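You operate a simulated robot arm through the tools that you are given. There is no shell and no other tool. Be economical: measure what you need, move in short steps, check, and stop when the job is done.

You run a simulated robot arm. Do the job below in one go: nothing can be reset, and whatever is moved stays where it is left.

TASK
Void the lowest-numbered ticket of the row and dry the white ticket on the warm plate.
Fine: voided ticket into the red tray, stamp back, warm plate off again. Set down upright: red stamp.

It is judged by the outcome, as a careful person would: the job done as asked, and still so three seconds after it is handed in. It fails if anything else is knocked over, pushed out of place, dropped, spilled or broken.

THE ROBOT
A 7-joint arm with a two-finger parallel gripper, fixed in place. Base frame: the origin is at the foot of the arm, x ahead of it, y to its left, z up; the work surface is at about z = 0.88. Lengths are in m, angles in degrees, forces in N, time in s.
With the tool pointing down near the work surface it reaches from about 0.48 to 0.92 m from the base axis. Its first joint turns from -115.0 to 115.0 degrees. Payload 3.91 kg.
The tool frame sits at the grasp point between the pads (the TCP): z along the fingers, y along the line on which they close. The tips reach 0.03 m beyond it. The gripper opens to 0.11 m. The fingers are 0.02 m wide and 0.01 m thick; the gripper's body (0.048 by 0.112 m) begins 0.055 m behind the TCP.
Orientation is that of the tool frame in the base frame, as a unit quaternion [w, x, y, z]. With the fingers straight down and closing along the base's y, the tool's x points along the base's -x, its y along +y and its z along -z.

THE INTERFACE
- The arm moves only by the tool play_rows. Its argument "deltas" is a list of rows, each a list of 7 numbers: the closure in counts, from 0 (fully open) to 255 (shut), then the shift along the tool's x, y, z in units of 20 mm (1.0 is 20 mm), then the turn, a rotation vector about the tool's x, y, z in units of 8 degrees (1.0 is 8 degrees). In form: [[claw, dx, dy, dz, wx, wy, wz], ...]. A call has 1 to 8 rows; each row shifts and turns the commanded pose from where the row before left it, along the tool's axes as they then stand. A call with a number of a shift or a turn outside -1 to 1 is refused whole. Rows are played at 5 a second. More than 0.05 m and 8.6 degrees between two rows, or a gripper value outside its range, and nothing of the call is played. Where a pose cannot be reached the arm comes as near as it can. A force on the tool above 40 N (or 10 N above the force at the start of the call, whichever is more), or a blocked arm, ends the call early, and 0.2 s more pass. The fingers move at their own pace (about 0.153 m/s each) and stop on an object; they squeeze with about 26 N. The grip force told is the motor's: it shows also when the fingers shut on nothing. Time passes only in rows, and 0.2 s behind the last, so rows that do not move let the fingers close. The reply holds the time, the measured pose of the TCP, the force on the tool along the base axes, the opening and the grip force, in the units named above and with some noise, with the torque about the TCP (base axes, N m) and any sound that the robot's microphone picked up, and new pictures: "pictures" is both (left out), scene, wrist or none.
- Cameras (640 x 400 px; columns grow to the right, rows downward): "scene" is fixed at [0.4004, -0.5, 1.4768]; the picture's right is [0.97, -0.24, 0.00], its down [-0.11, -0.46, -0.88] and it looks along [0.21, 0.85, -0.48] (base axes); focal length 361 px, centre (320, 200). "wrist" rides on the gripper at [0.072, 0.017, -0.103] in the tool frame; the picture's right is [-0.23, 0.97, 0.00], its down [-0.76, -0.18, -0.62] and it looks along [-0.61, -0.14, 0.78] (tool axes); focal length 222 px, centre (320, 200). There is no depth. A picture from a camera that has moved, and an enlarged one, comes with that camera's place and axes in the base frame and with its lens. The place of the scene camera against the robot may be out by one fixed shift of up to 0.012 m in any direction.
- lift_body(by): slides the trunk up (or, below 0, down) by that many m; the arm rides with it, the base frame stays. It gives what a move gives, with no picture.
- close_up(camera, box): a new picture of the part [left, top, right, bottom] of that camera's present view, enlarged. No time passes.
- close_job(): hands the job in; it is judged then, once.

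Go step by step. Nothing tells you positions but the pictures and the camera data: compare them with the known pose of the tool, close in by small moves and look again before you grip or let go. The budget is 120 turns and 200 pictures, counting those below and the enlarged ones. Unless the task says otherwise, let go and move clear before handing in, and close with one line.

The tools are called after "Emit:" as a command line: name --pt "numbers of a row" for each row, then --argument value for the rest, lists and objects as JSON in quotes. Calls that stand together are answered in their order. play_rows: Moves the arm, as the interface text tells. Its arguments: {"type":"object","properties":{"deltas":{"type":"array"},"pictures":{"type":"string","enum":["both","scene","wrist","none"]}},"required":["deltas"]} The other tools are called the same way: lift_body (by) slides the trunk up or down; close_up (camera, box) takes an enlarged picture of a part of a camera's view; close_job () hands the job in.

At the start:

```text
clock: 0.0
position: [0.4509, 0.3242, 1.2407]
ee_rot: [0.001, 0.0, 1.0, 0.0]
wrist_force: [-0.9, -0.1, -0.5]
ft_torque: [-0.01, 0.0, -0.02]
grip_width: 0.1097
grip_force: 0.0
trunk travel left (down, up): [-0.8, 0.19]
```

scene: 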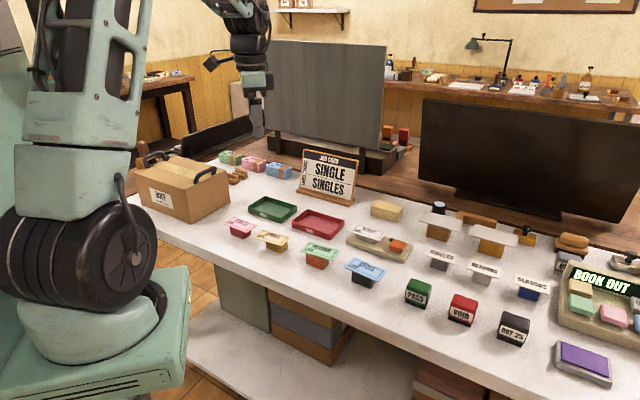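
wrist: 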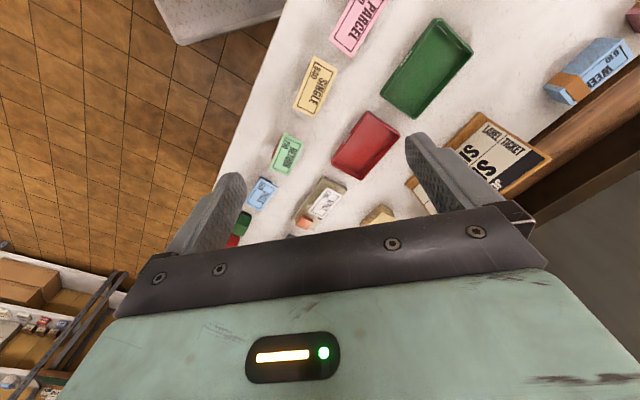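

I see a bench with a row of coloured tickets, two trays, stamps and a plate with a white ticket. I'll enlarge the parts to read labels.

Emit:
close_up --camera "scene" --box '[210, 190, 420, 300]'

Emit:
close_up --camera "scene" --box '[390, 190, 640, 390]'

Emit:
close_up --camera "scene" --box '[130, 130, 370, 240]'

Emit:
close_up --camera "wrist" --box '[210, 0, 480, 250]'

```text
3.05 times, centred on (315, 245) of scene
camera zoom: at [0.4004, -0.5, 1.4768], right [0.97, -0.24, 0.0], down [-0.11, -0.46, -0.88], along [0.21, 0.85, -0.48], focal length 1101 px, centre (335, 63)
```

zoom: 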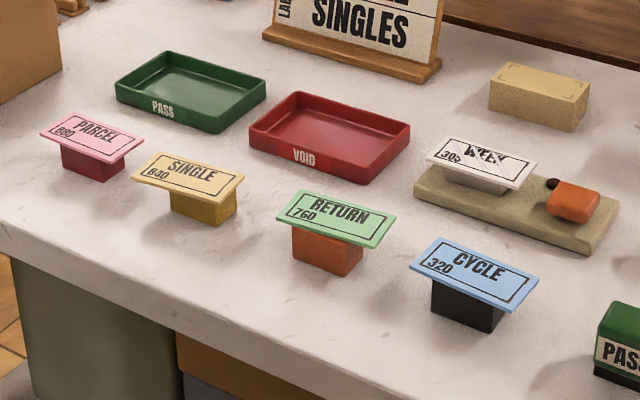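

```text
2.00 times, centred on (515, 290) of scene
camera zoom: at [0.4004, -0.5, 1.4768], right [0.97, -0.24, 0.0], down [-0.11, -0.46, -0.88], along [0.21, 0.85, -0.48], focal length 723 px, centre (-70, 20)
```

zoom: 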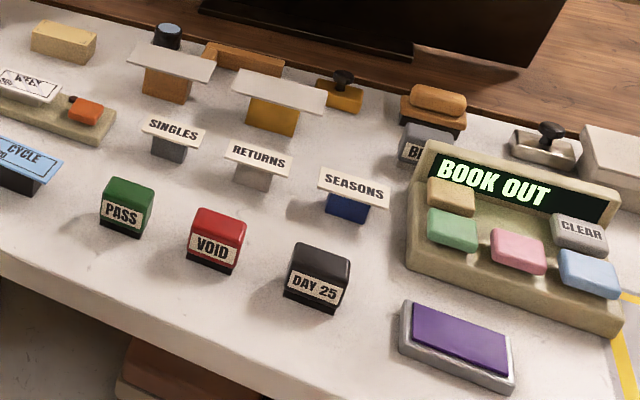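

```text
2.67 times, centred on (250, 185) of scene
camera zoom: at [0.4004, -0.5, 1.4768], right [0.97, -0.24, 0.0], down [-0.11, -0.46, -0.88], along [0.21, 0.85, -0.48], focal length 964 px, centre (507, 240)
```

zoom: 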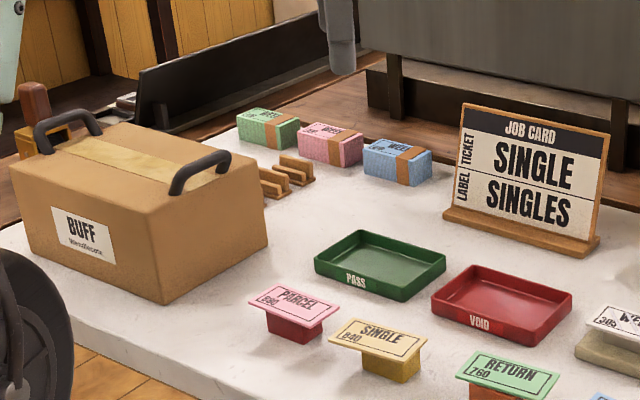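

```text
1.60 times, centred on (345, 125) of wrist
camera zoom: at [0.379, 0.3412, 1.3439], right [0.23, 0.97, 0.0], down [0.76, -0.18, 0.62], along [0.61, -0.14, -0.78], focal length 355 px, centre (280, 320)
```

zoom: 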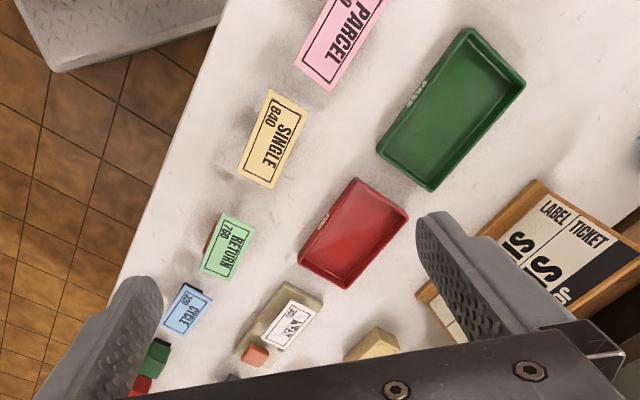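

Row: PARCEL 880, SINGLE 840, RETURN 760, CYCLE 320, so CYCLE (about [0.665, 0.13]) is the one to void. The white WEEK ticket seems to lie on the warm plate (about [0.755, 0.24]) beside an orange switch. I'll go closer to look.

Emit:
play_rows --pt "0 -0.7 -1 0.6 0 0 0" --pt "0 -0.7 -1 0.6 0 0 0" --pt "0 -0.7 -1 0.6 0 0 0" --pt "0 -0.7 -1 0.6 0 0 0" --pt "0 -0.7 -1 0.6 0 0 0" --pt "0 -0.7 -0.5 0.6 0 0 0" --pictures "wrist"

Emit:
close_up --camera "wrist" --box '[200, 0, 480, 210]'

```text
clock: 1.4
position: [0.5357, 0.2117, 1.169]
ee_rot: [0.0, 0.0, 1.0, 0.0]
wrist_force: [-0.6, -0.5, -0.5]
ft_torque: [-0.01, 0.02, 0.02]
grip_width: 0.1102
grip_force: 0.0
trunk travel left (down, up): [-0.8, 0.19]
camera wrist: at [0.4628, 0.2287, 1.2716], right [0.23, 0.97, 0.0], down [0.76, -0.18, 0.62], along [0.61, -0.14, -0.78], focal length 222 px, centre (320, 200)
```

wrist: 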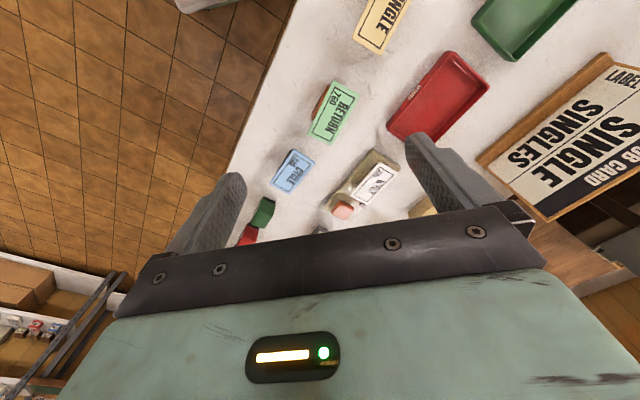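

```text
1.90 times, centred on (340, 105) of wrist
camera zoom: at [0.4628, 0.2287, 1.2716], right [0.23, 0.97, 0.0], down [0.76, -0.18, 0.62], along [0.61, -0.14, -0.78], focal length 423 px, centre (282, 381)
```

zoom: 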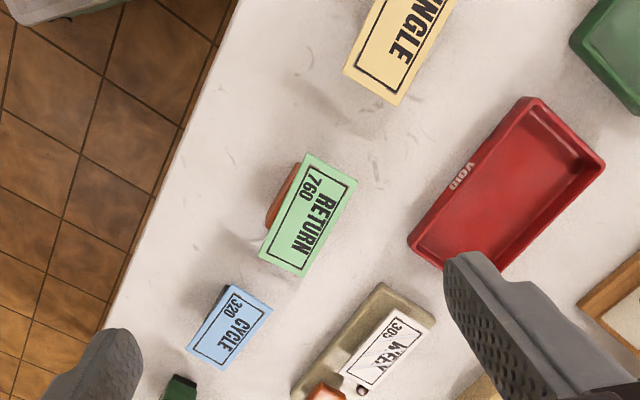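

The scene and wrist cameras agree: CYCLE is near [0.66, 0.13] and WEEK near [0.73, 0.275]. The objects are turned about 45° to the base. I'll move above the warm plate to see the switch.

Emit:
play_rows --pt "0 -1 0.1 0.8 0 0 0" --pt "0 -1 0.1 0.8 0 0 0" --pt "0 -1 0.1 0.8 0 0 0" --pt "0 -1 0.1 0.8 0 0 0" --pt "0 -1 0.1 0.8 0 0 0" --pt "0 -1 0.1 0.8 0 0 0" --pt "0 -1 0.1 0.8 0 0 0" --pt "0 -1 0.1 0.8 0 0 0"

Emit:
close_up --camera "wrist" --box '[200, 0, 480, 210]'

Emit:
close_up --camera "scene" --box '[335, 210, 435, 275]'

```text
clock: 3.2
position: [0.6955, 0.2293, 1.0432]
ee_rot: [0.0, 0.001, 1.0, 0.001]
wrist_force: [0.9, -0.5, -0.1]
ft_torque: [0.02, -0.02, 0.01]
grip_width: 0.1101
grip_force: 0.1
trunk travel left (down, up): [-0.8, 0.19]
camera wrist: at [0.6232, 0.2464, 1.1466], right [0.23, 0.97, 0.0], down [0.76, -0.18, 0.62], along [0.61, -0.14, -0.78], focal length 222 px, centre (320, 200)
```

scene: 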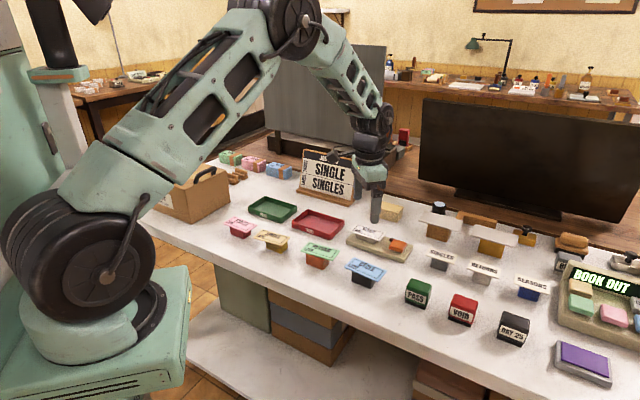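
wrist: 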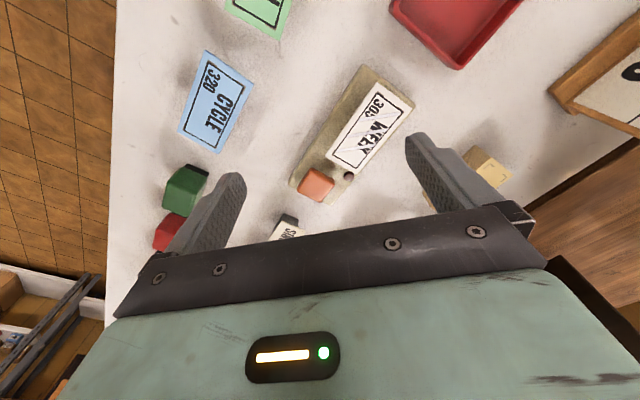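

```text
1.90 times, centred on (340, 105) of wrist
camera zoom: at [0.6232, 0.2464, 1.1466], right [0.23, 0.97, 0.0], down [0.76, -0.18, 0.62], along [0.61, -0.14, -0.78], focal length 423 px, centre (282, 381)
```

zoom: 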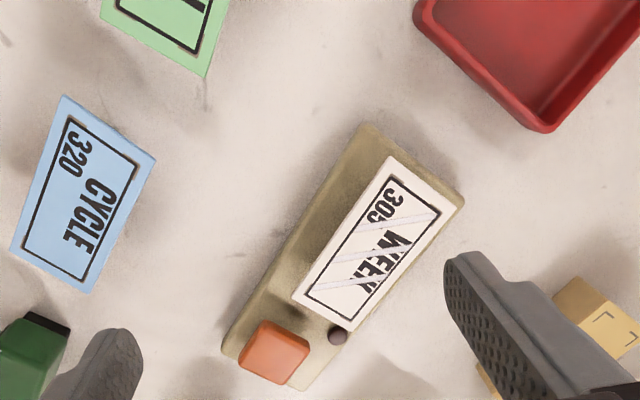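

```text
6.15 times, centred on (385, 242) of scene
camera zoom: at [0.4004, -0.5, 1.4768], right [0.97, -0.24, 0.0], down [-0.11, -0.46, -0.88], along [0.21, 0.85, -0.48], focal length 2224 px, centre (-80, -62)
```

zoom: 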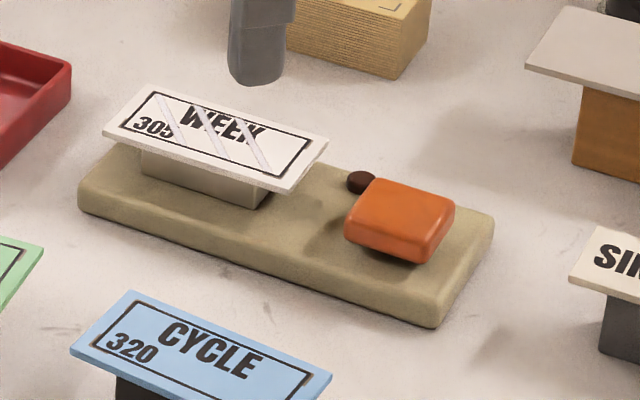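

The warm plate has an orange button at about [0.782, 0.204] with a dark lamp beside it. The wet white ticket already lies on the plate. I'll close the fingers and hover over the button.

Emit:
play_rows --pt "255 -0.866 -0.25 0.7 0 0 0" --pt "255 -0.866 -0.25 0.7 0 0 0" --pt "255 -0.866 -0.25 0.7 0 0 0" --pt "255 -0.866 -0.25 0.7 0 0 0" --pt "255 -0.866 -0.25 0.7 0 0 0" --pt "255 0 0 0 0 0 0"

Emit:
close_up --camera "scene" --box '[335, 190, 455, 275]'

```text
clock: 4.6
position: [0.7802, 0.2048, 0.97]
ee_rot: [0.001, 0.001, 1.0, 0.0]
wrist_force: [-0.6, -0.2, 0.5]
ft_torque: [0.01, 0.01, -0.03]
grip_width: 0.0002
grip_force: 26.2
trunk travel left (down, up): [-0.8, 0.19]
camera wrist: at [0.709, 0.2216, 1.0738], right [0.23, 0.97, 0.0], down [0.76, -0.18, 0.62], along [0.61, -0.14, -0.78], focal length 222 px, centre (320, 200)
```

scene: 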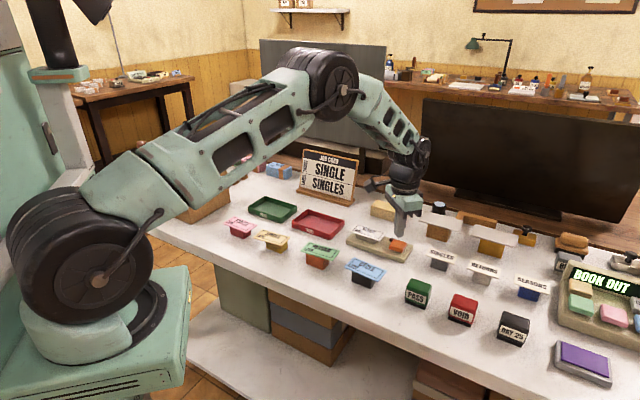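
wrist: 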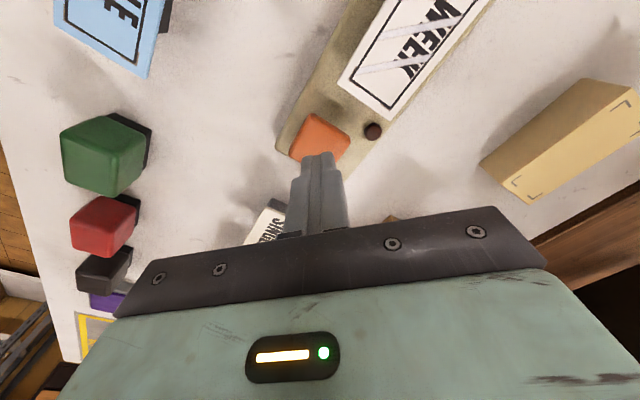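

```text
4.71 times, centred on (395, 232) of scene
camera zoom: at [0.4004, -0.5, 1.4768], right [0.97, -0.24, 0.0], down [-0.11, -0.46, -0.88], along [0.21, 0.85, -0.48], focal length 1701 px, centre (-33, 47)
```

zoom: 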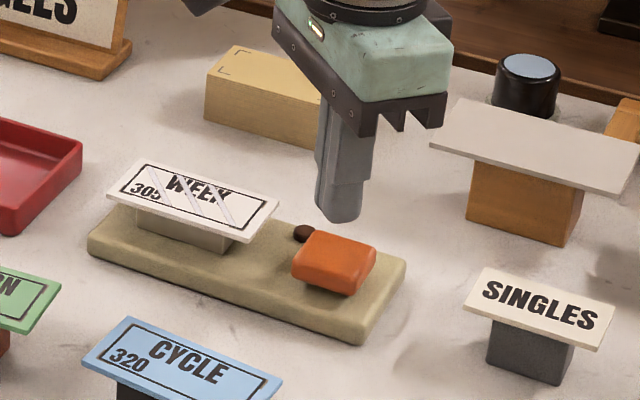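

The tip is over the button; I'll press down slowly.

Emit:
play_rows --pt "255 0.05 0 0.7 0 0 0" --pt "255 0 0 0.3 0 0 0" --pt "255 0 0 0.3 0 0 0" --pt "255 0 0 0.25 0 0 0"

Emit:
close_up --camera "scene" --box '[335, 190, 455, 275]'

```text
clock: 5.6
position: [0.7812, 0.2053, 0.941]
ee_rot: [0.001, 0.0, 1.0, 0.0]
wrist_force: [-1.5, -1.9, 4.3]
ft_torque: [-0.07, 0.05, 0.0]
grip_width: 0.0
grip_force: 25.8
trunk travel left (down, up): [-0.8, 0.19]
heard: click
camera wrist: at [0.7097, 0.2222, 1.0435], right [0.23, 0.97, 0.0], down [0.76, -0.18, 0.62], along [0.61, -0.14, -0.78], focal length 222 px, centre (320, 200)
```

scene: 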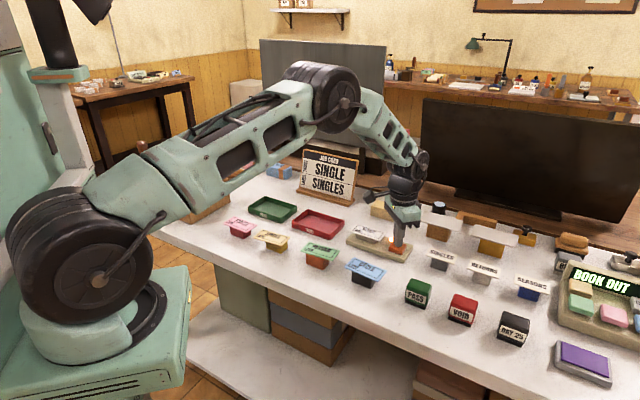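
wrist: 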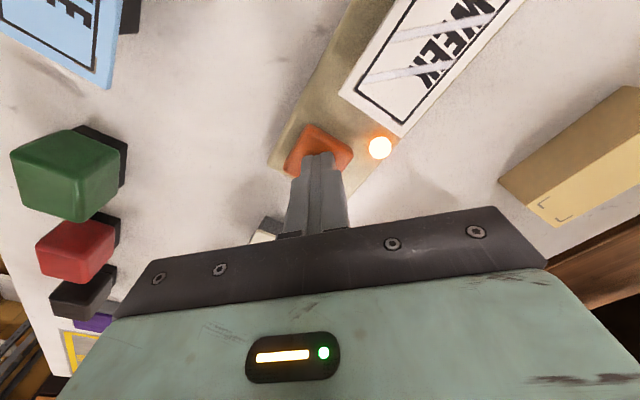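

```text
4.71 times, centred on (395, 232) of scene
camera zoom: at [0.4004, -0.5, 1.4768], right [0.97, -0.24, 0.0], down [-0.11, -0.46, -0.88], along [0.21, 0.85, -0.48], focal length 1701 px, centre (-33, 47)
```

zoom: 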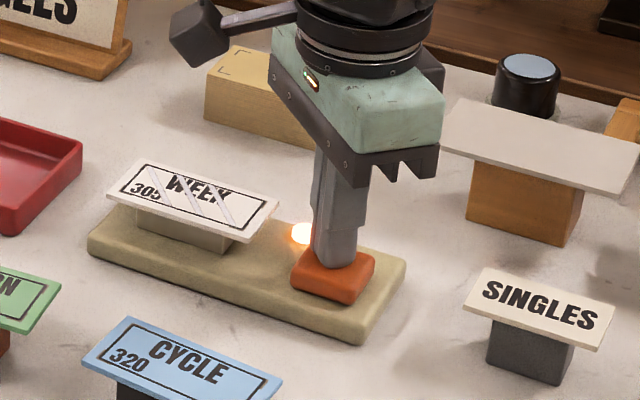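

Click, and the lamp is lit. I'll rise straight up, wait a little and see whether it stays on and what the ticket does.

Emit:
play_rows --pt "255 0 0 -1 0 0 0" --pt "255 0 0 -1 0 0 0" --pt "255 0 0 -1 0 0 0" --pt "255 0 0 0 0 0 0" --pt "255 0 0 0 0 0 0" --pt "255 0 0 0 0 0 0"

Emit:
close_up --camera "scene" --box '[335, 190, 455, 275]'

```text
clock: 7.0
position: [0.7791, 0.2052, 0.9988]
ee_rot: [-0.001, -0.001, 1.0, -0.001]
wrist_force: [-0.8, -0.3, 0.2]
ft_torque: [0.03, -0.01, -0.01]
grip_width: 0.0
grip_force: 26.2
trunk travel left (down, up): [-0.8, 0.19]
camera wrist: at [0.7067, 0.2219, 1.1028], right [0.23, 0.97, 0.0], down [0.76, -0.18, 0.62], along [0.61, -0.14, -0.78], focal length 222 px, centre (320, 200)
```

scene: 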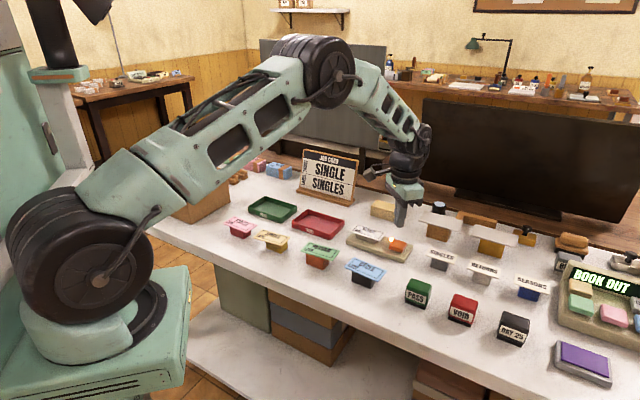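
wrist: 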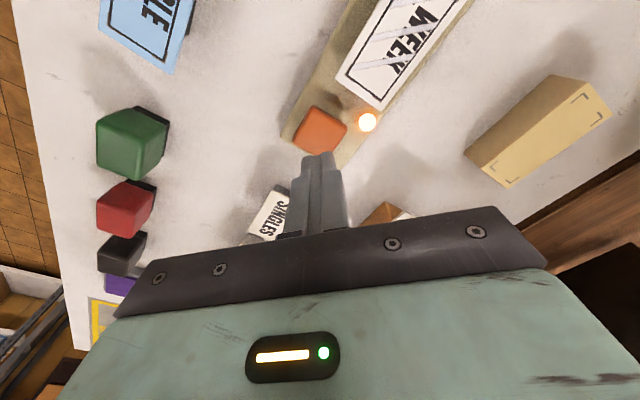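

```text
4.71 times, centred on (395, 232) of scene
camera zoom: at [0.4004, -0.5, 1.4768], right [0.97, -0.24, 0.0], down [-0.11, -0.46, -0.88], along [0.21, 0.85, -0.48], focal length 1701 px, centre (-33, 47)
```

zoom: 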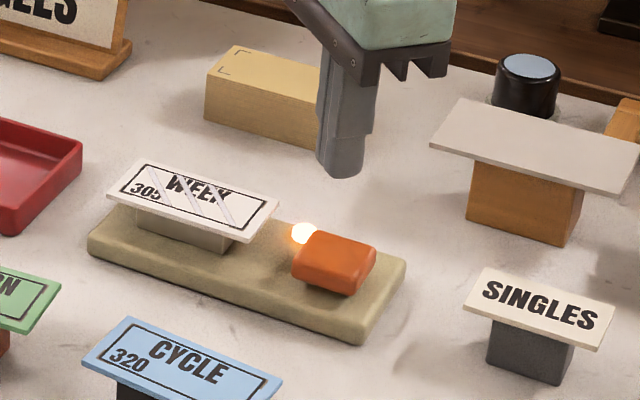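

The plate stays on and the ticket is still streaky. While it dries I'll go over the VOID stamp (about [0.815, -0.025]) to see it closely.

Emit:
play_rows --pt "0 0 -1 -0.5 0 0 0" --pt "0 0 -1 -0.5 0 0 0" --pt "0 0 -1 -0.5 0 0 0" --pt "0 0 -1 -0.5 0 0 0" --pt "0 0 -1 0 0 0 0" --pt "0 0 -1 0 0 0 0" --pt "0 0 -1 0 0 0 0" --pt "0 0 -1 0 0 0 0" --pictures "none"

Emit:
play_rows --pt "0 0 -1 0 0 0 0" --pt "0 0 -1 0 0 0 0" --pt "0 0 -1 0 0 0 0" --pt "0 0 0 0 0 0 0"

Emit:
close_up --camera "scene" --box '[335, 200, 545, 345]'

```text
clock: 8.8
position: [0.7819, 0.0443, 1.0389]
ee_rot: [0.0, 0.0, 1.0, 0.001]
wrist_force: [0.3, 0.5, 0.0]
ft_torque: [0.02, 0.0, 0.01]
grip_width: 0.1096
grip_force: 0.0
trunk travel left (down, up): [-0.8, 0.19]
```

```text
clock: 9.8
position: [0.782, -0.0158, 1.0407]
ee_rot: [0.0, 0.0, 1.0, 0.0]
wrist_force: [0.1, -0.5, -0.6]
ft_torque: [0.02, 0.03, 0.03]
grip_width: 0.11
grip_force: 0.1
trunk travel left (down, up): [-0.8, 0.19]
camera wrist: at [0.7111, 0.0015, 1.1442], right [0.23, 0.97, 0.0], down [0.76, -0.18, 0.62], along [0.61, -0.14, -0.78], focal length 222 px, centre (320, 200)
```

scene: 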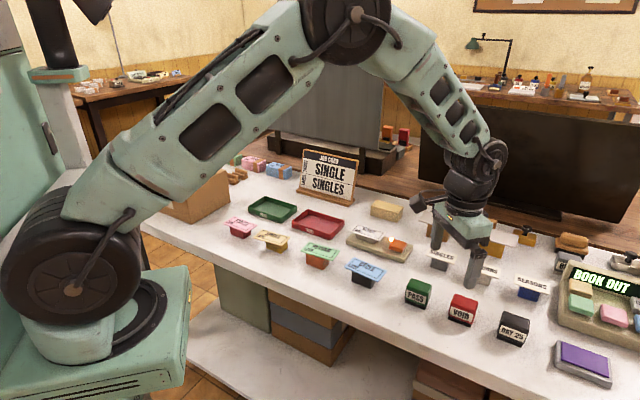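
wrist: 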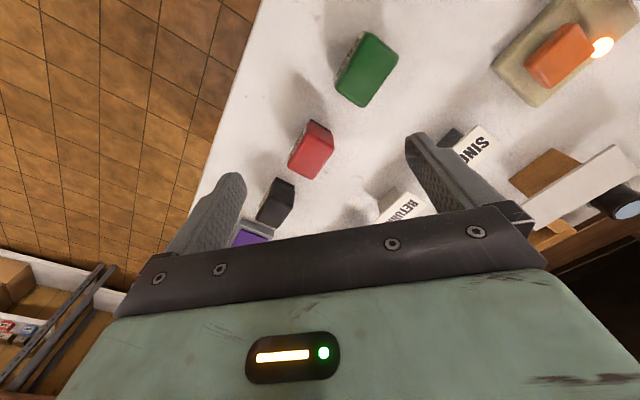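

```text
2.76 times, centred on (440, 272) of scene
camera zoom: at [0.4004, -0.5, 1.4768], right [0.97, -0.24, 0.0], down [-0.11, -0.46, -0.88], along [0.21, 0.85, -0.48], focal length 997 px, centre (-11, 0)
```

zoom: 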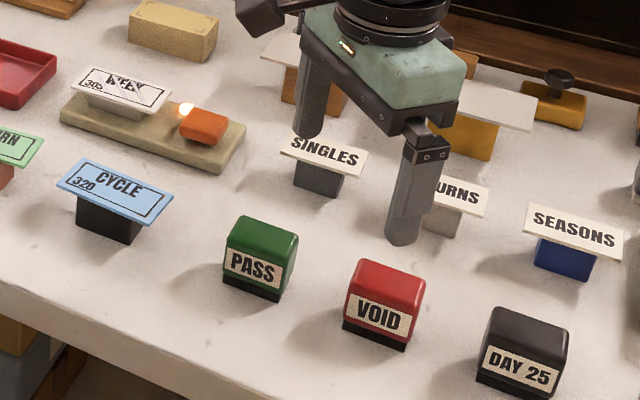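

The streaks on WEEK seem to be fading. I'll check it and look at the red stamp closely.

Emit:
close_up --camera "scene" --box '[340, 215, 420, 265]'

Emit:
close_up --camera "wrist" --box '[240, 100, 380, 200]'

Emit:
close_up --camera "scene" --box '[435, 280, 495, 335]'

```text
8.00 times, centred on (380, 240) of scene
camera zoom: at [0.4004, -0.5, 1.4768], right [0.97, -0.24, 0.0], down [-0.11, -0.46, -0.88], along [0.21, 0.85, -0.48], focal length 2891 px, centre (-160, -120)
```

zoom: 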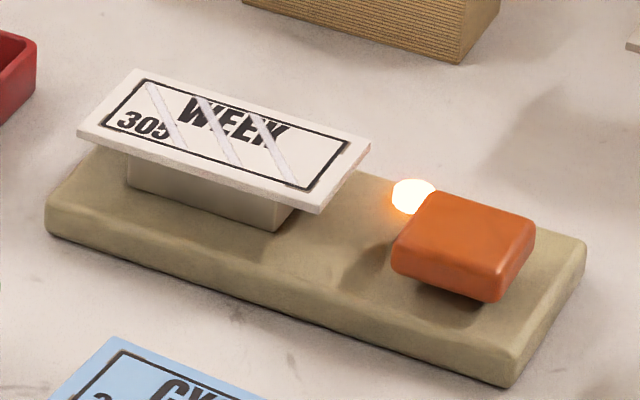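

```text
4.00 times, centred on (310, 150) of wrist
camera zoom: at [0.7111, 0.0015, 1.1442], right [0.23, 0.97, 0.0], down [0.76, -0.18, 0.62], along [0.61, -0.14, -0.78], focal length 888 px, centre (360, 400)
```

zoom: 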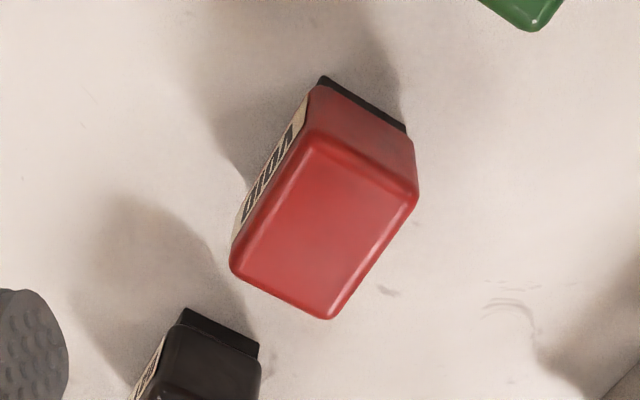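

```text
7.27 times, centred on (465, 308) of scene
camera zoom: at [0.4004, -0.5, 1.4768], right [0.97, -0.24, 0.0], down [-0.11, -0.46, -0.88], along [0.21, 0.85, -0.48], focal length 2628 px, centre (-734, -582)
```

zoom: 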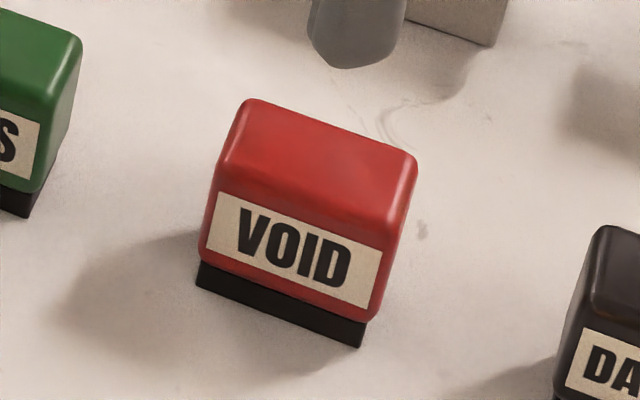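

The stamp is a self-inking box about 45 × 33 mm, centred near [0.818, -0.033] and turned -45°. I'll turn the gripper 45° and hover lower over it.

Emit:
play_rows --pt "93 0 0 0 0 0 0.9375" --pt "93 0 0 0 0 0 0.9375" --pt "93 0 0 0 0 0 0.9375" --pt "93 0 0 0 0 0 0.9375" --pt "93 0 0 0 0 0 0.9375" --pt "93 0 0 0 0 0 0.9375" --pt "93 -0.96 0.33 1 0 0 0" --pt "93 -0.96 0.33 1 0 0 0"

Emit:
close_up --camera "scene" --box '[415, 225, 535, 335]'

Emit:
close_up --camera "scene" --box '[340, 215, 420, 265]'

```text
clock: 11.6
position: [0.8181, -0.0312, 1.0006]
ee_rot: [0.0, 0.382, 0.924, 0.0]
wrist_force: [0.2, 0.3, -0.2]
ft_torque: [0.02, -0.02, 0.01]
grip_width: 0.07
grip_force: 0.1
trunk travel left (down, up): [-0.8, 0.19]
camera wrist: at [0.7784, 0.0316, 1.103], right [0.85, 0.53, 0.0], down [0.41, -0.66, 0.62], along [0.33, -0.53, -0.78], focal length 222 px, centre (320, 200)
```

scene: 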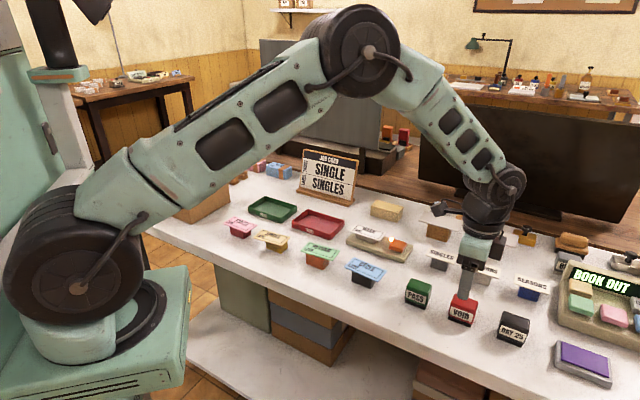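
wrist: 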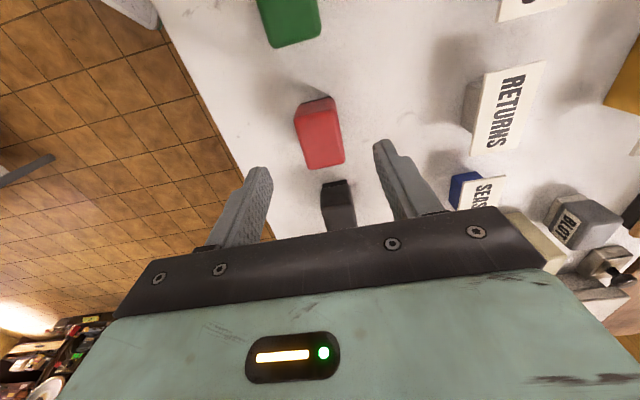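

```text
3.64 times, centred on (475, 280) of scene
camera zoom: at [0.4004, -0.5, 1.4768], right [0.97, -0.24, 0.0], down [-0.11, -0.46, -0.88], along [0.21, 0.85, -0.48], focal length 1314 px, centre (-244, -91)
```

zoom: 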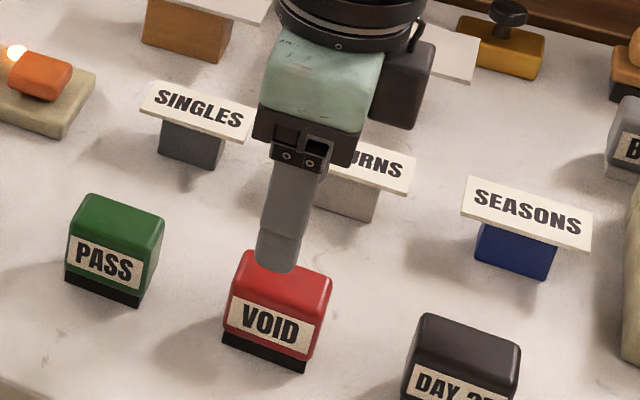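

```text
8.00 times, centred on (380, 240) of scene
camera zoom: at [0.4004, -0.5, 1.4768], right [0.97, -0.24, 0.0], down [-0.11, -0.46, -0.88], along [0.21, 0.85, -0.48], focal length 2891 px, centre (-160, -120)
```

zoom: 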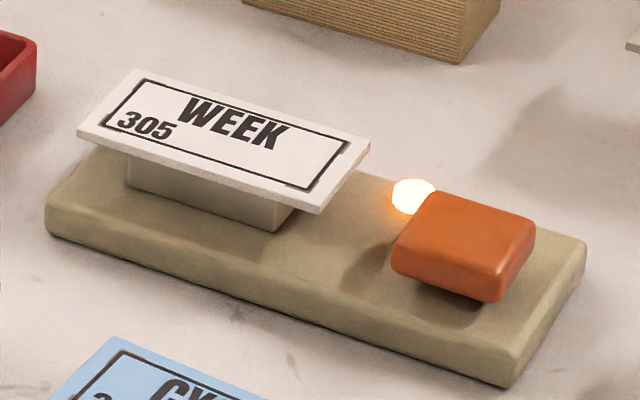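

The WEEK ticket is dry now (streaks gone), so I'll switch the plate off right away before it over-dries. Going back to the button with fingers closed.

Emit:
play_rows --pt "255 0 0 -1 0 0 0" --pt "255 0.965 0.704 0 0 0 0" --pt "255 0.965 0.704 0 0 0 0" --pt "255 0.965 0.704 0 0 0 0" --pt "255 0.965 0.704 0 0 0 0" --pt "255 0.965 0.704 0 0 0 0" --pt "255 0.965 0.704 0 0 0 0" --pt "255 0.965 0.704 0 0 0 0" --pictures "none"

Emit:
play_rows --pt "255 0.965 0.704 0.5 0 0 0" --pt "255 0.965 0.704 0.5 0 0 0" --pt "255 0.965 0.704 0.5 0 0 0" --pt "255 0 0 0.9 0 0 0"

Emit:
close_up --camera "scene" --box '[335, 190, 455, 275]'

```text
clock: 13.4
position: [0.7911, 0.1324, 1.0169]
ee_rot: [0.0, 0.383, 0.924, 0.001]
wrist_force: [0.7, 0.0, 0.5]
ft_torque: [0.02, 0.03, -0.01]
grip_width: 0.0
grip_force: 26.0
trunk travel left (down, up): [-0.8, 0.19]
```

```text
clock: 14.4
position: [0.7804, 0.2027, 0.9683]
ee_rot: [0.0, 0.383, 0.924, 0.001]
wrist_force: [0.3, -0.3, -0.1]
ft_torque: [-0.01, -0.01, 0.0]
grip_width: 0.0
grip_force: 25.7
trunk travel left (down, up): [-0.8, 0.19]
camera wrist: at [0.7419, 0.2654, 1.0716], right [0.85, 0.53, 0.0], down [0.41, -0.66, 0.62], along [0.33, -0.53, -0.78], focal length 222 px, centre (320, 200)
```

scene: 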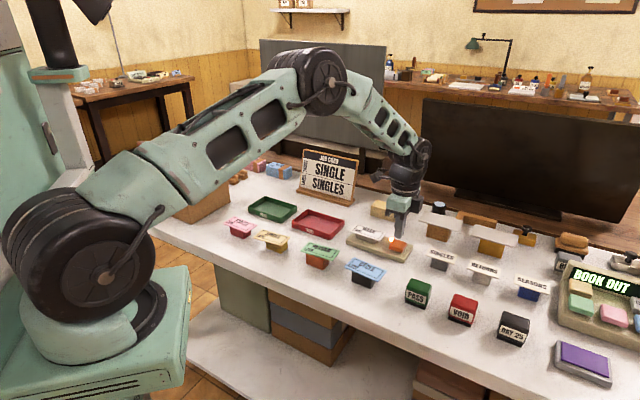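
wrist: 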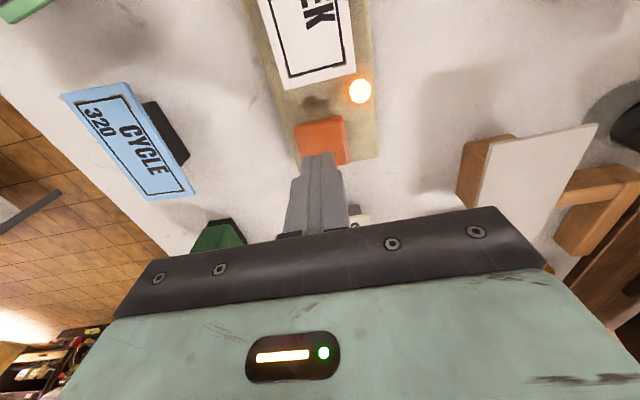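

```text
4.71 times, centred on (395, 232) of scene
camera zoom: at [0.4004, -0.5, 1.4768], right [0.97, -0.24, 0.0], down [-0.11, -0.46, -0.88], along [0.21, 0.85, -0.48], focal length 1701 px, centre (-33, 47)
```

zoom: 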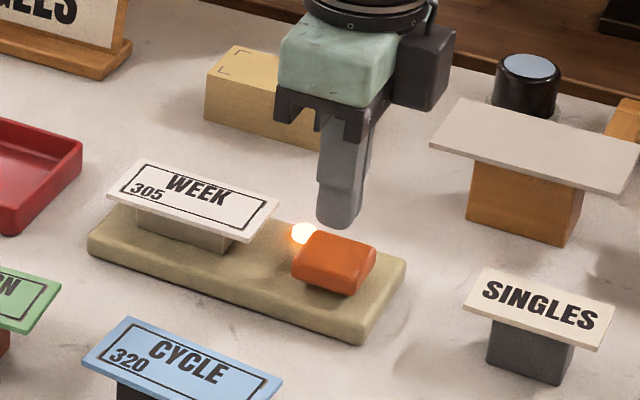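

The tip is over the button again; pressing as before, then rising.

Emit:
play_rows --pt "255 0 0 0.5 0 0 0" --pt "255 0 0 0.3 0 0 0" --pt "255 0 0 0.3 0 0 0" --pt "255 0 0 0.27 0 0 0" --pictures "none"

Emit:
play_rows --pt "255 0 0 -1 0 0 0" --pt "255 0 0 -1 0 0 0" --pt "255 0 0 -1 0 0 0"

Emit:
close_up --camera "scene" --box '[335, 190, 455, 275]'

```text
clock: 15.4
position: [0.7801, 0.203, 0.9431]
ee_rot: [-0.001, 0.383, 0.924, 0.0]
wrist_force: [-0.2, -1.2, 1.3]
ft_torque: [-0.03, 0.0, 0.0]
grip_width: 0.0001
grip_force: 25.7
trunk travel left (down, up): [-0.8, 0.19]
```

```text
clock: 16.2
position: [0.7792, 0.2022, 1.0064]
ee_rot: [0.0, 0.383, 0.924, 0.0]
wrist_force: [0.0, -0.1, 0.1]
ft_torque: [-0.03, 0.0, 0.0]
grip_width: 0.0
grip_force: 26.0
trunk travel left (down, up): [-0.8, 0.19]
camera wrist: at [0.7411, 0.2661, 1.1091], right [0.85, 0.53, 0.0], down [0.41, -0.66, 0.62], along [0.33, -0.53, -0.78], focal length 222 px, centre (320, 200)
```

scene: 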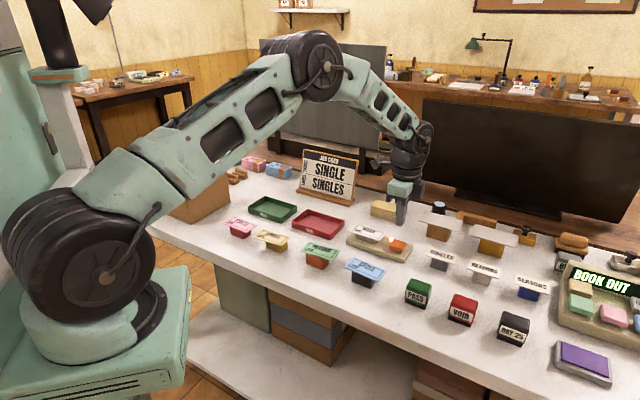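
wrist: 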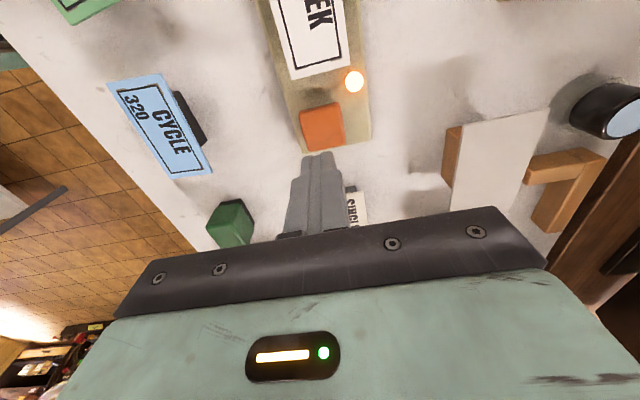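

```text
4.71 times, centred on (395, 232) of scene
camera zoom: at [0.4004, -0.5, 1.4768], right [0.97, -0.24, 0.0], down [-0.11, -0.46, -0.88], along [0.21, 0.85, -0.48], focal length 1701 px, centre (-33, 47)
```

zoom: 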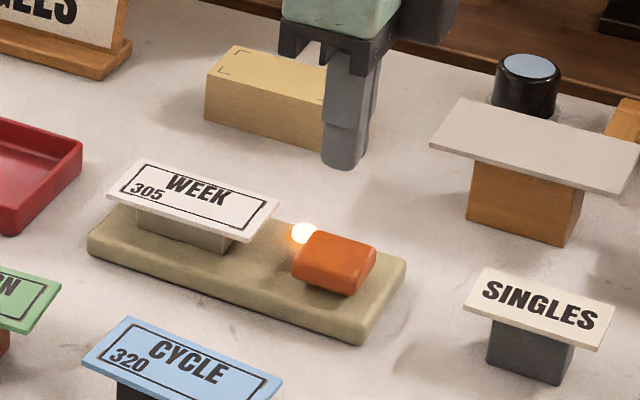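

No click came and the lamp is still lit, so the press was just too shallow. I'll press a little deeper.

Emit:
play_rows --pt "255 0 0 1 0 0 0" --pt "255 0 0 1 0 0 0" --pt "255 0 0 0.9 0 0 0" --pt "255 0 0 0.3 0 0 0" --pt "255 0 0 0.2 0 0 0"

```text
clock: 17.4
position: [0.7811, 0.2037, 0.9391]
ee_rot: [0.002, 0.383, 0.924, 0.002]
wrist_force: [-0.6, -2.5, 14.4]
ft_torque: [-0.1, 0.01, 0.06]
grip_width: 0.0
grip_force: 25.9
trunk travel left (down, up): [-0.8, 0.19]
heard: click
camera wrist: at [0.7417, 0.2675, 1.0422], right [0.85, 0.53, 0.0], down [0.41, -0.67, 0.62], along [0.33, -0.53, -0.78], focal length 222 px, centre (320, 200)
```

scene: 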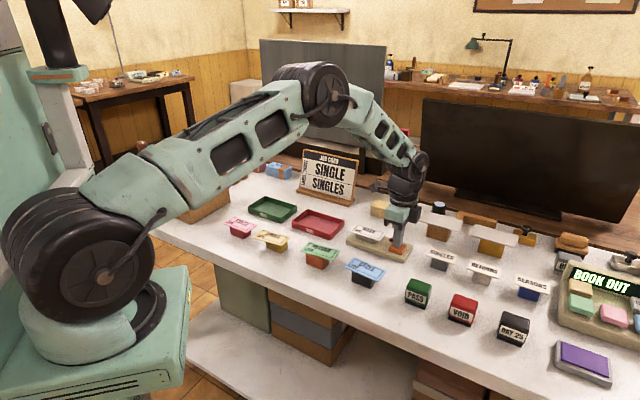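
wrist: 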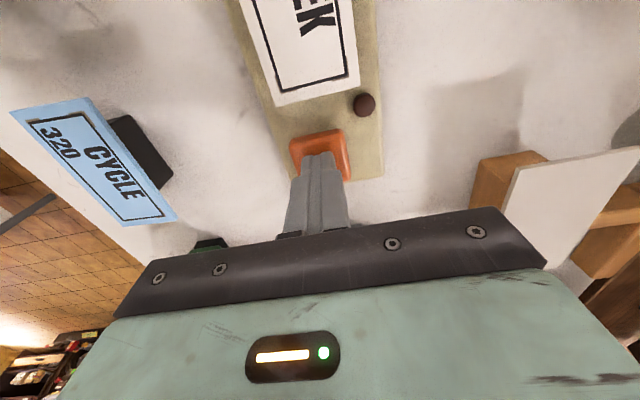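

The lamp is off. Rising and heading back over the VOID stamp with the gripper opened to 70 mm.

Emit:
play_rows --pt "255 0 0 -1 0 0 0" --pt "255 0 0 -1 0 0 0" --pt "255 0 0 -1 0 0 0" --pt "255 0 0 -1 0 0 0" --pt "255 -0.97 -0.705 0 0 0 0" --pt "255 -0.97 -0.705 0 0 0 0" --pt "255 -0.97 -0.705 0 0 0 0" --pt "255 -0.97 -0.705 0 0 0 0"

Emit:
play_rows --pt "93 -0.97 -0.705 0 0 0 0" --pt "93 -0.97 -0.705 0 0 0 0" --pt "93 -0.97 -0.705 0 0 0 0" --pt "93 -0.97 -0.705 0 0 0 0" --pt "93 -0.97 -0.705 0.3 0 0 0" --pt "93 -0.97 -0.705 0.5 0 0 0" --pt "93 0 0 0.2 0 0 0"

Emit:
close_up --camera "scene" --box '[335, 210, 515, 335]'

Emit:
close_up --camera "wrist" --box '[230, 60, 430, 220]'

```text
clock: 19.2
position: [0.7944, 0.1092, 1.0165]
ee_rot: [-0.001, 0.382, 0.924, 0.0]
wrist_force: [-0.7, 0.7, -0.5]
ft_torque: [-0.03, -0.03, -0.01]
grip_width: 0.0
grip_force: 26.1
trunk travel left (down, up): [-0.8, 0.19]
camera wrist: at [0.7556, 0.1734, 1.1202], right [0.85, 0.53, 0.0], down [0.41, -0.66, 0.62], along [0.33, -0.53, -0.78], focal length 222 px, centre (320, 200)
```

scene: 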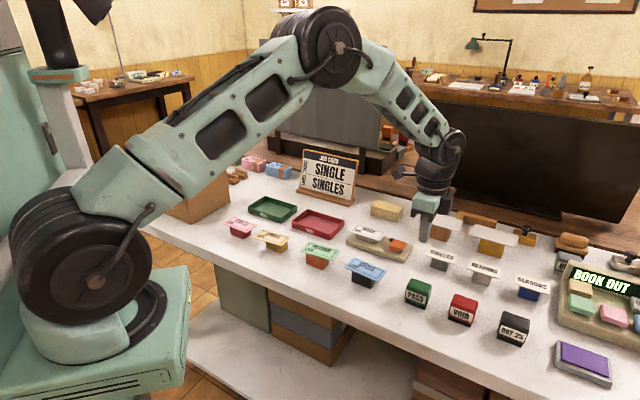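
wrist: 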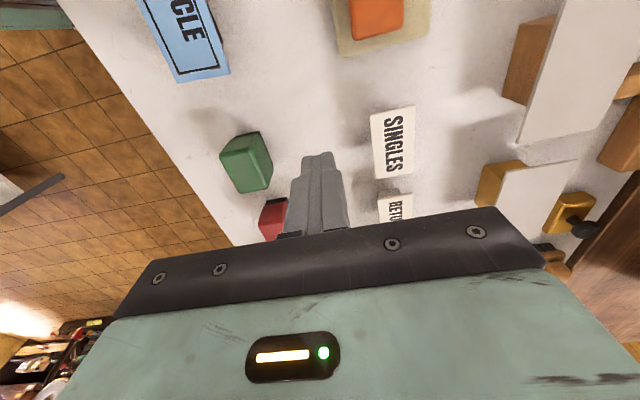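

```text
clock: 20.8
position: [0.8167, -0.0326, 0.9961]
ee_rot: [0.0, 0.383, 0.924, -0.001]
wrist_force: [-0.8, 0.3, -0.8]
ft_torque: [0.05, 0.01, 0.02]
grip_width: 0.0698
grip_force: 0.1
trunk travel left (down, up): [-0.8, 0.19]
camera wrist: at [0.7789, 0.0304, 1.1001], right [0.85, 0.53, 0.0], down [0.41, -0.66, 0.62], along [0.33, -0.53, -0.78], focal length 222 px, centre (320, 200)
```

scene: 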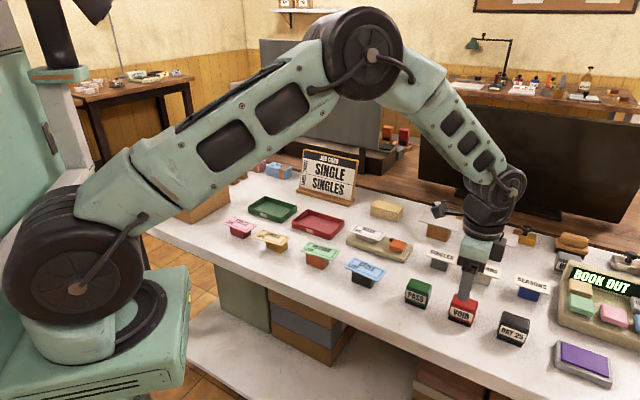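
wrist: 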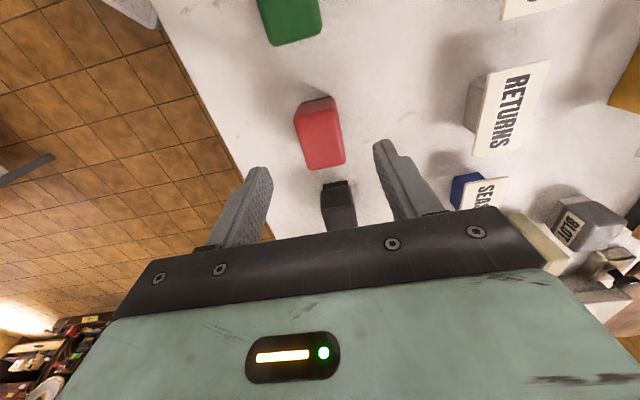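

```text
3.20 times, centred on (425, 272) of scene
camera zoom: at [0.4004, -0.5, 1.4768], right [0.97, -0.24, 0.0], down [-0.11, -0.46, -0.88], along [0.21, 0.85, -0.48], focal length 1156 px, centre (-16, -32)
```

zoom: 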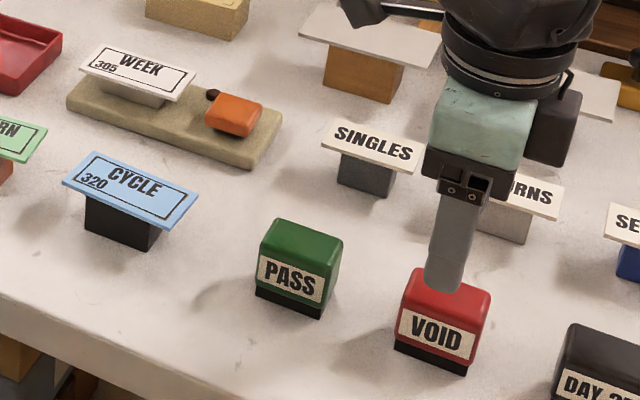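

```text
2.50 times, centred on (330, 140) of wrist
camera zoom: at [0.7789, 0.0304, 1.1001], right [0.85, 0.53, 0.0], down [0.41, -0.66, 0.62], along [0.33, -0.53, -0.78], focal length 555 px, centre (295, 350)
```

zoom: 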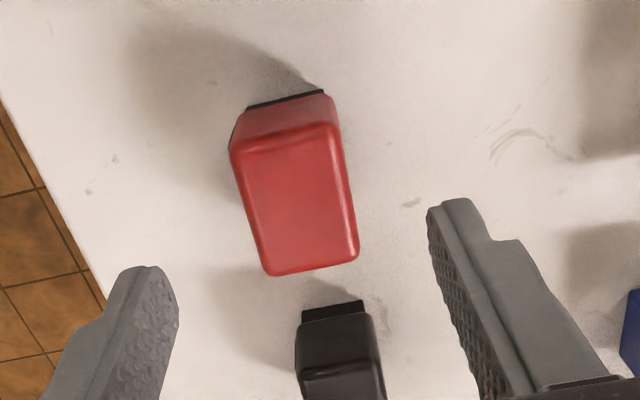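

The stamp centre ([0.819, -0.031], -45°) is under the TCP. Lowering around it, then gripping.

Emit:
play_rows --pt "93 0 0.12 1 0 0 0" --pt "93 0 0 1 0 0 0" --pt "93 0 0 1 0 0 0" --pt "93 0 0 0.5 0 0 0" --pt "93 0 0 0 0 0 0"

Emit:
close_up --camera "scene" --box '[420, 250, 520, 335]'

```text
clock: 22.0
position: [0.8194, -0.0325, 0.9267]
ee_rot: [0.0, 0.382, 0.924, 0.0]
wrist_force: [-0.3, -0.3, 0.5]
ft_torque: [0.02, 0.0, -0.01]
grip_width: 0.0698
grip_force: 0.1
trunk travel left (down, up): [-0.8, 0.19]
camera wrist: at [0.7812, 0.032, 1.0295], right [0.85, 0.53, 0.0], down [0.41, -0.66, 0.62], along [0.33, -0.53, -0.78], focal length 222 px, centre (320, 200)
```

scene: 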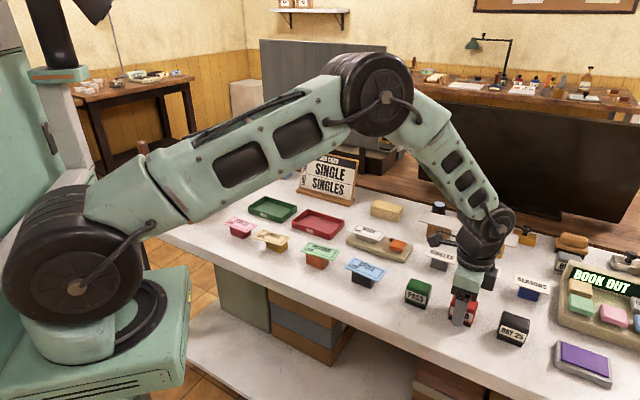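
wrist: 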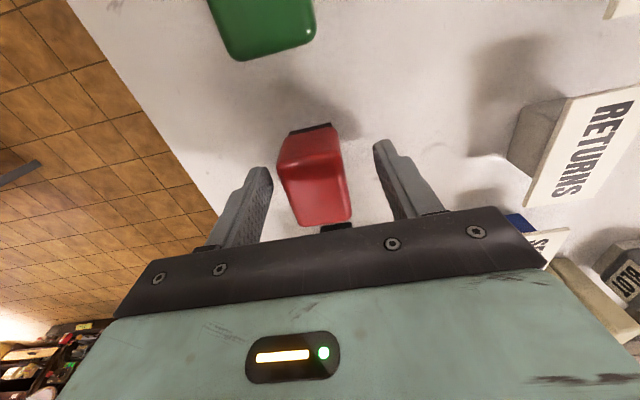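

```text
4.71 times, centred on (470, 292) of scene
camera zoom: at [0.4004, -0.5, 1.4768], right [0.97, -0.24, 0.0], down [-0.11, -0.46, -0.88], along [0.21, 0.85, -0.48], focal length 1701 px, centre (-386, -235)
```

zoom: 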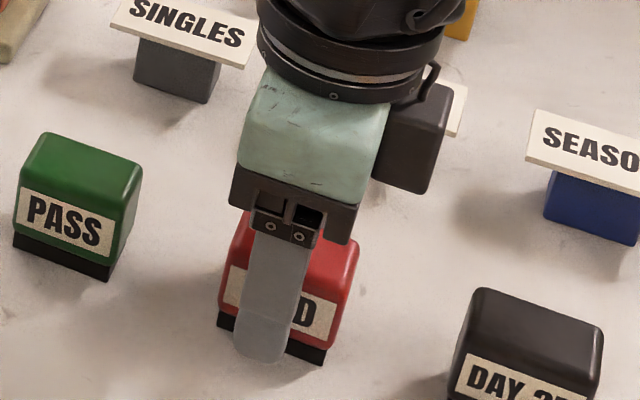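

The fingers straddle the stamp; closing.

Emit:
play_rows --pt "140 0 0 0 0 0 0" --pt "255 0 0 0 0 0 0" --pt "255 0 0 0 0 0 0" --pt "255 0 0 0 0 0 0" --pictures "none"

Emit:
play_rows --pt "255 0 0 -1 0 0 0" --pt "255 0 0 -1 0 0 0" --pt "255 0 0 -1 0 0 0" --pt "255 0 0 -1 0 0 0"

Emit:
close_up --camera "scene" --box '[420, 230, 520, 335]'

```text
clock: 23.0
position: [0.8205, -0.0314, 0.9266]
ee_rot: [0.001, 0.383, 0.924, 0.0]
wrist_force: [0.0, -1.3, -0.2]
ft_torque: [-0.02, -0.04, 0.02]
grip_width: 0.0357
grip_force: 26.1
trunk travel left (down, up): [-0.8, 0.19]
```

```text
clock: 24.0
position: [0.8204, -0.0304, 1.0049]
ee_rot: [0.0, 0.382, 0.924, 0.0]
wrist_force: [0.8, 0.4, -0.9]
ft_torque: [-0.01, 0.05, -0.02]
grip_width: 0.0357
grip_force: 26.1
trunk travel left (down, up): [-0.8, 0.19]
camera wrist: at [0.7811, 0.0324, 1.1079], right [0.85, 0.53, 0.0], down [0.41, -0.66, 0.62], along [0.33, -0.53, -0.78], focal length 222 px, centre (320, 200)
```

scene: 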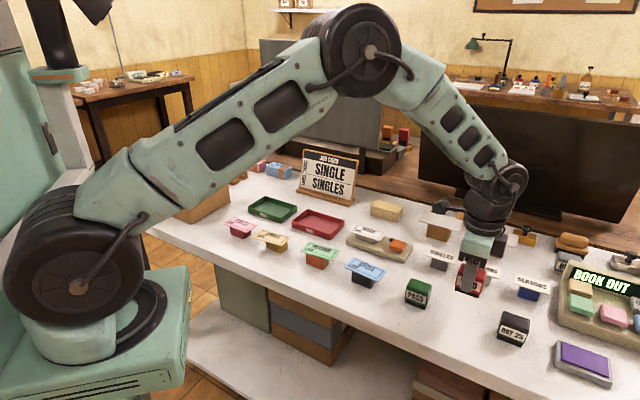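
wrist: 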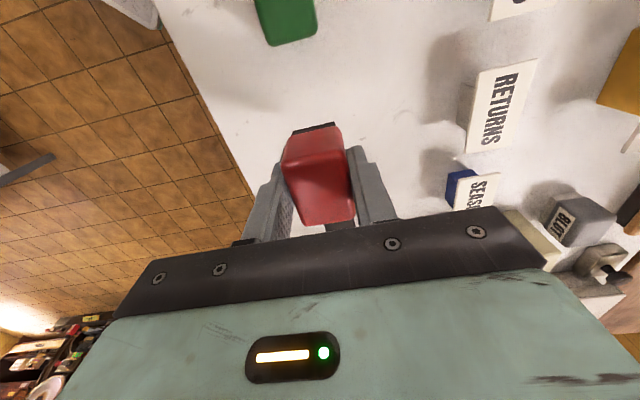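

```text
3.81 times, centred on (470, 282) of scene
camera zoom: at [0.4004, -0.5, 1.4768], right [0.97, -0.24, 0.0], down [-0.11, -0.46, -0.88], along [0.21, 0.85, -0.48], focal length 1377 px, centre (-251, -114)
```

zoom: 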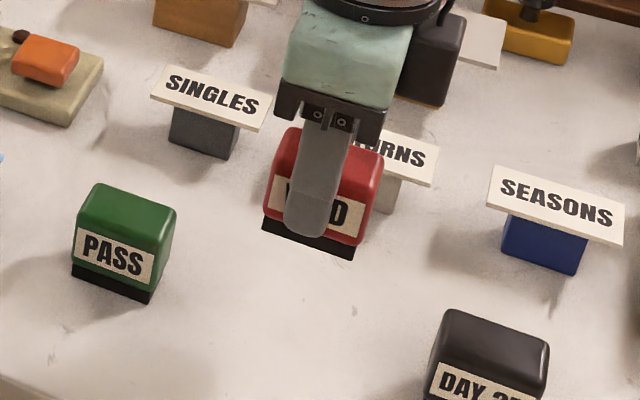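

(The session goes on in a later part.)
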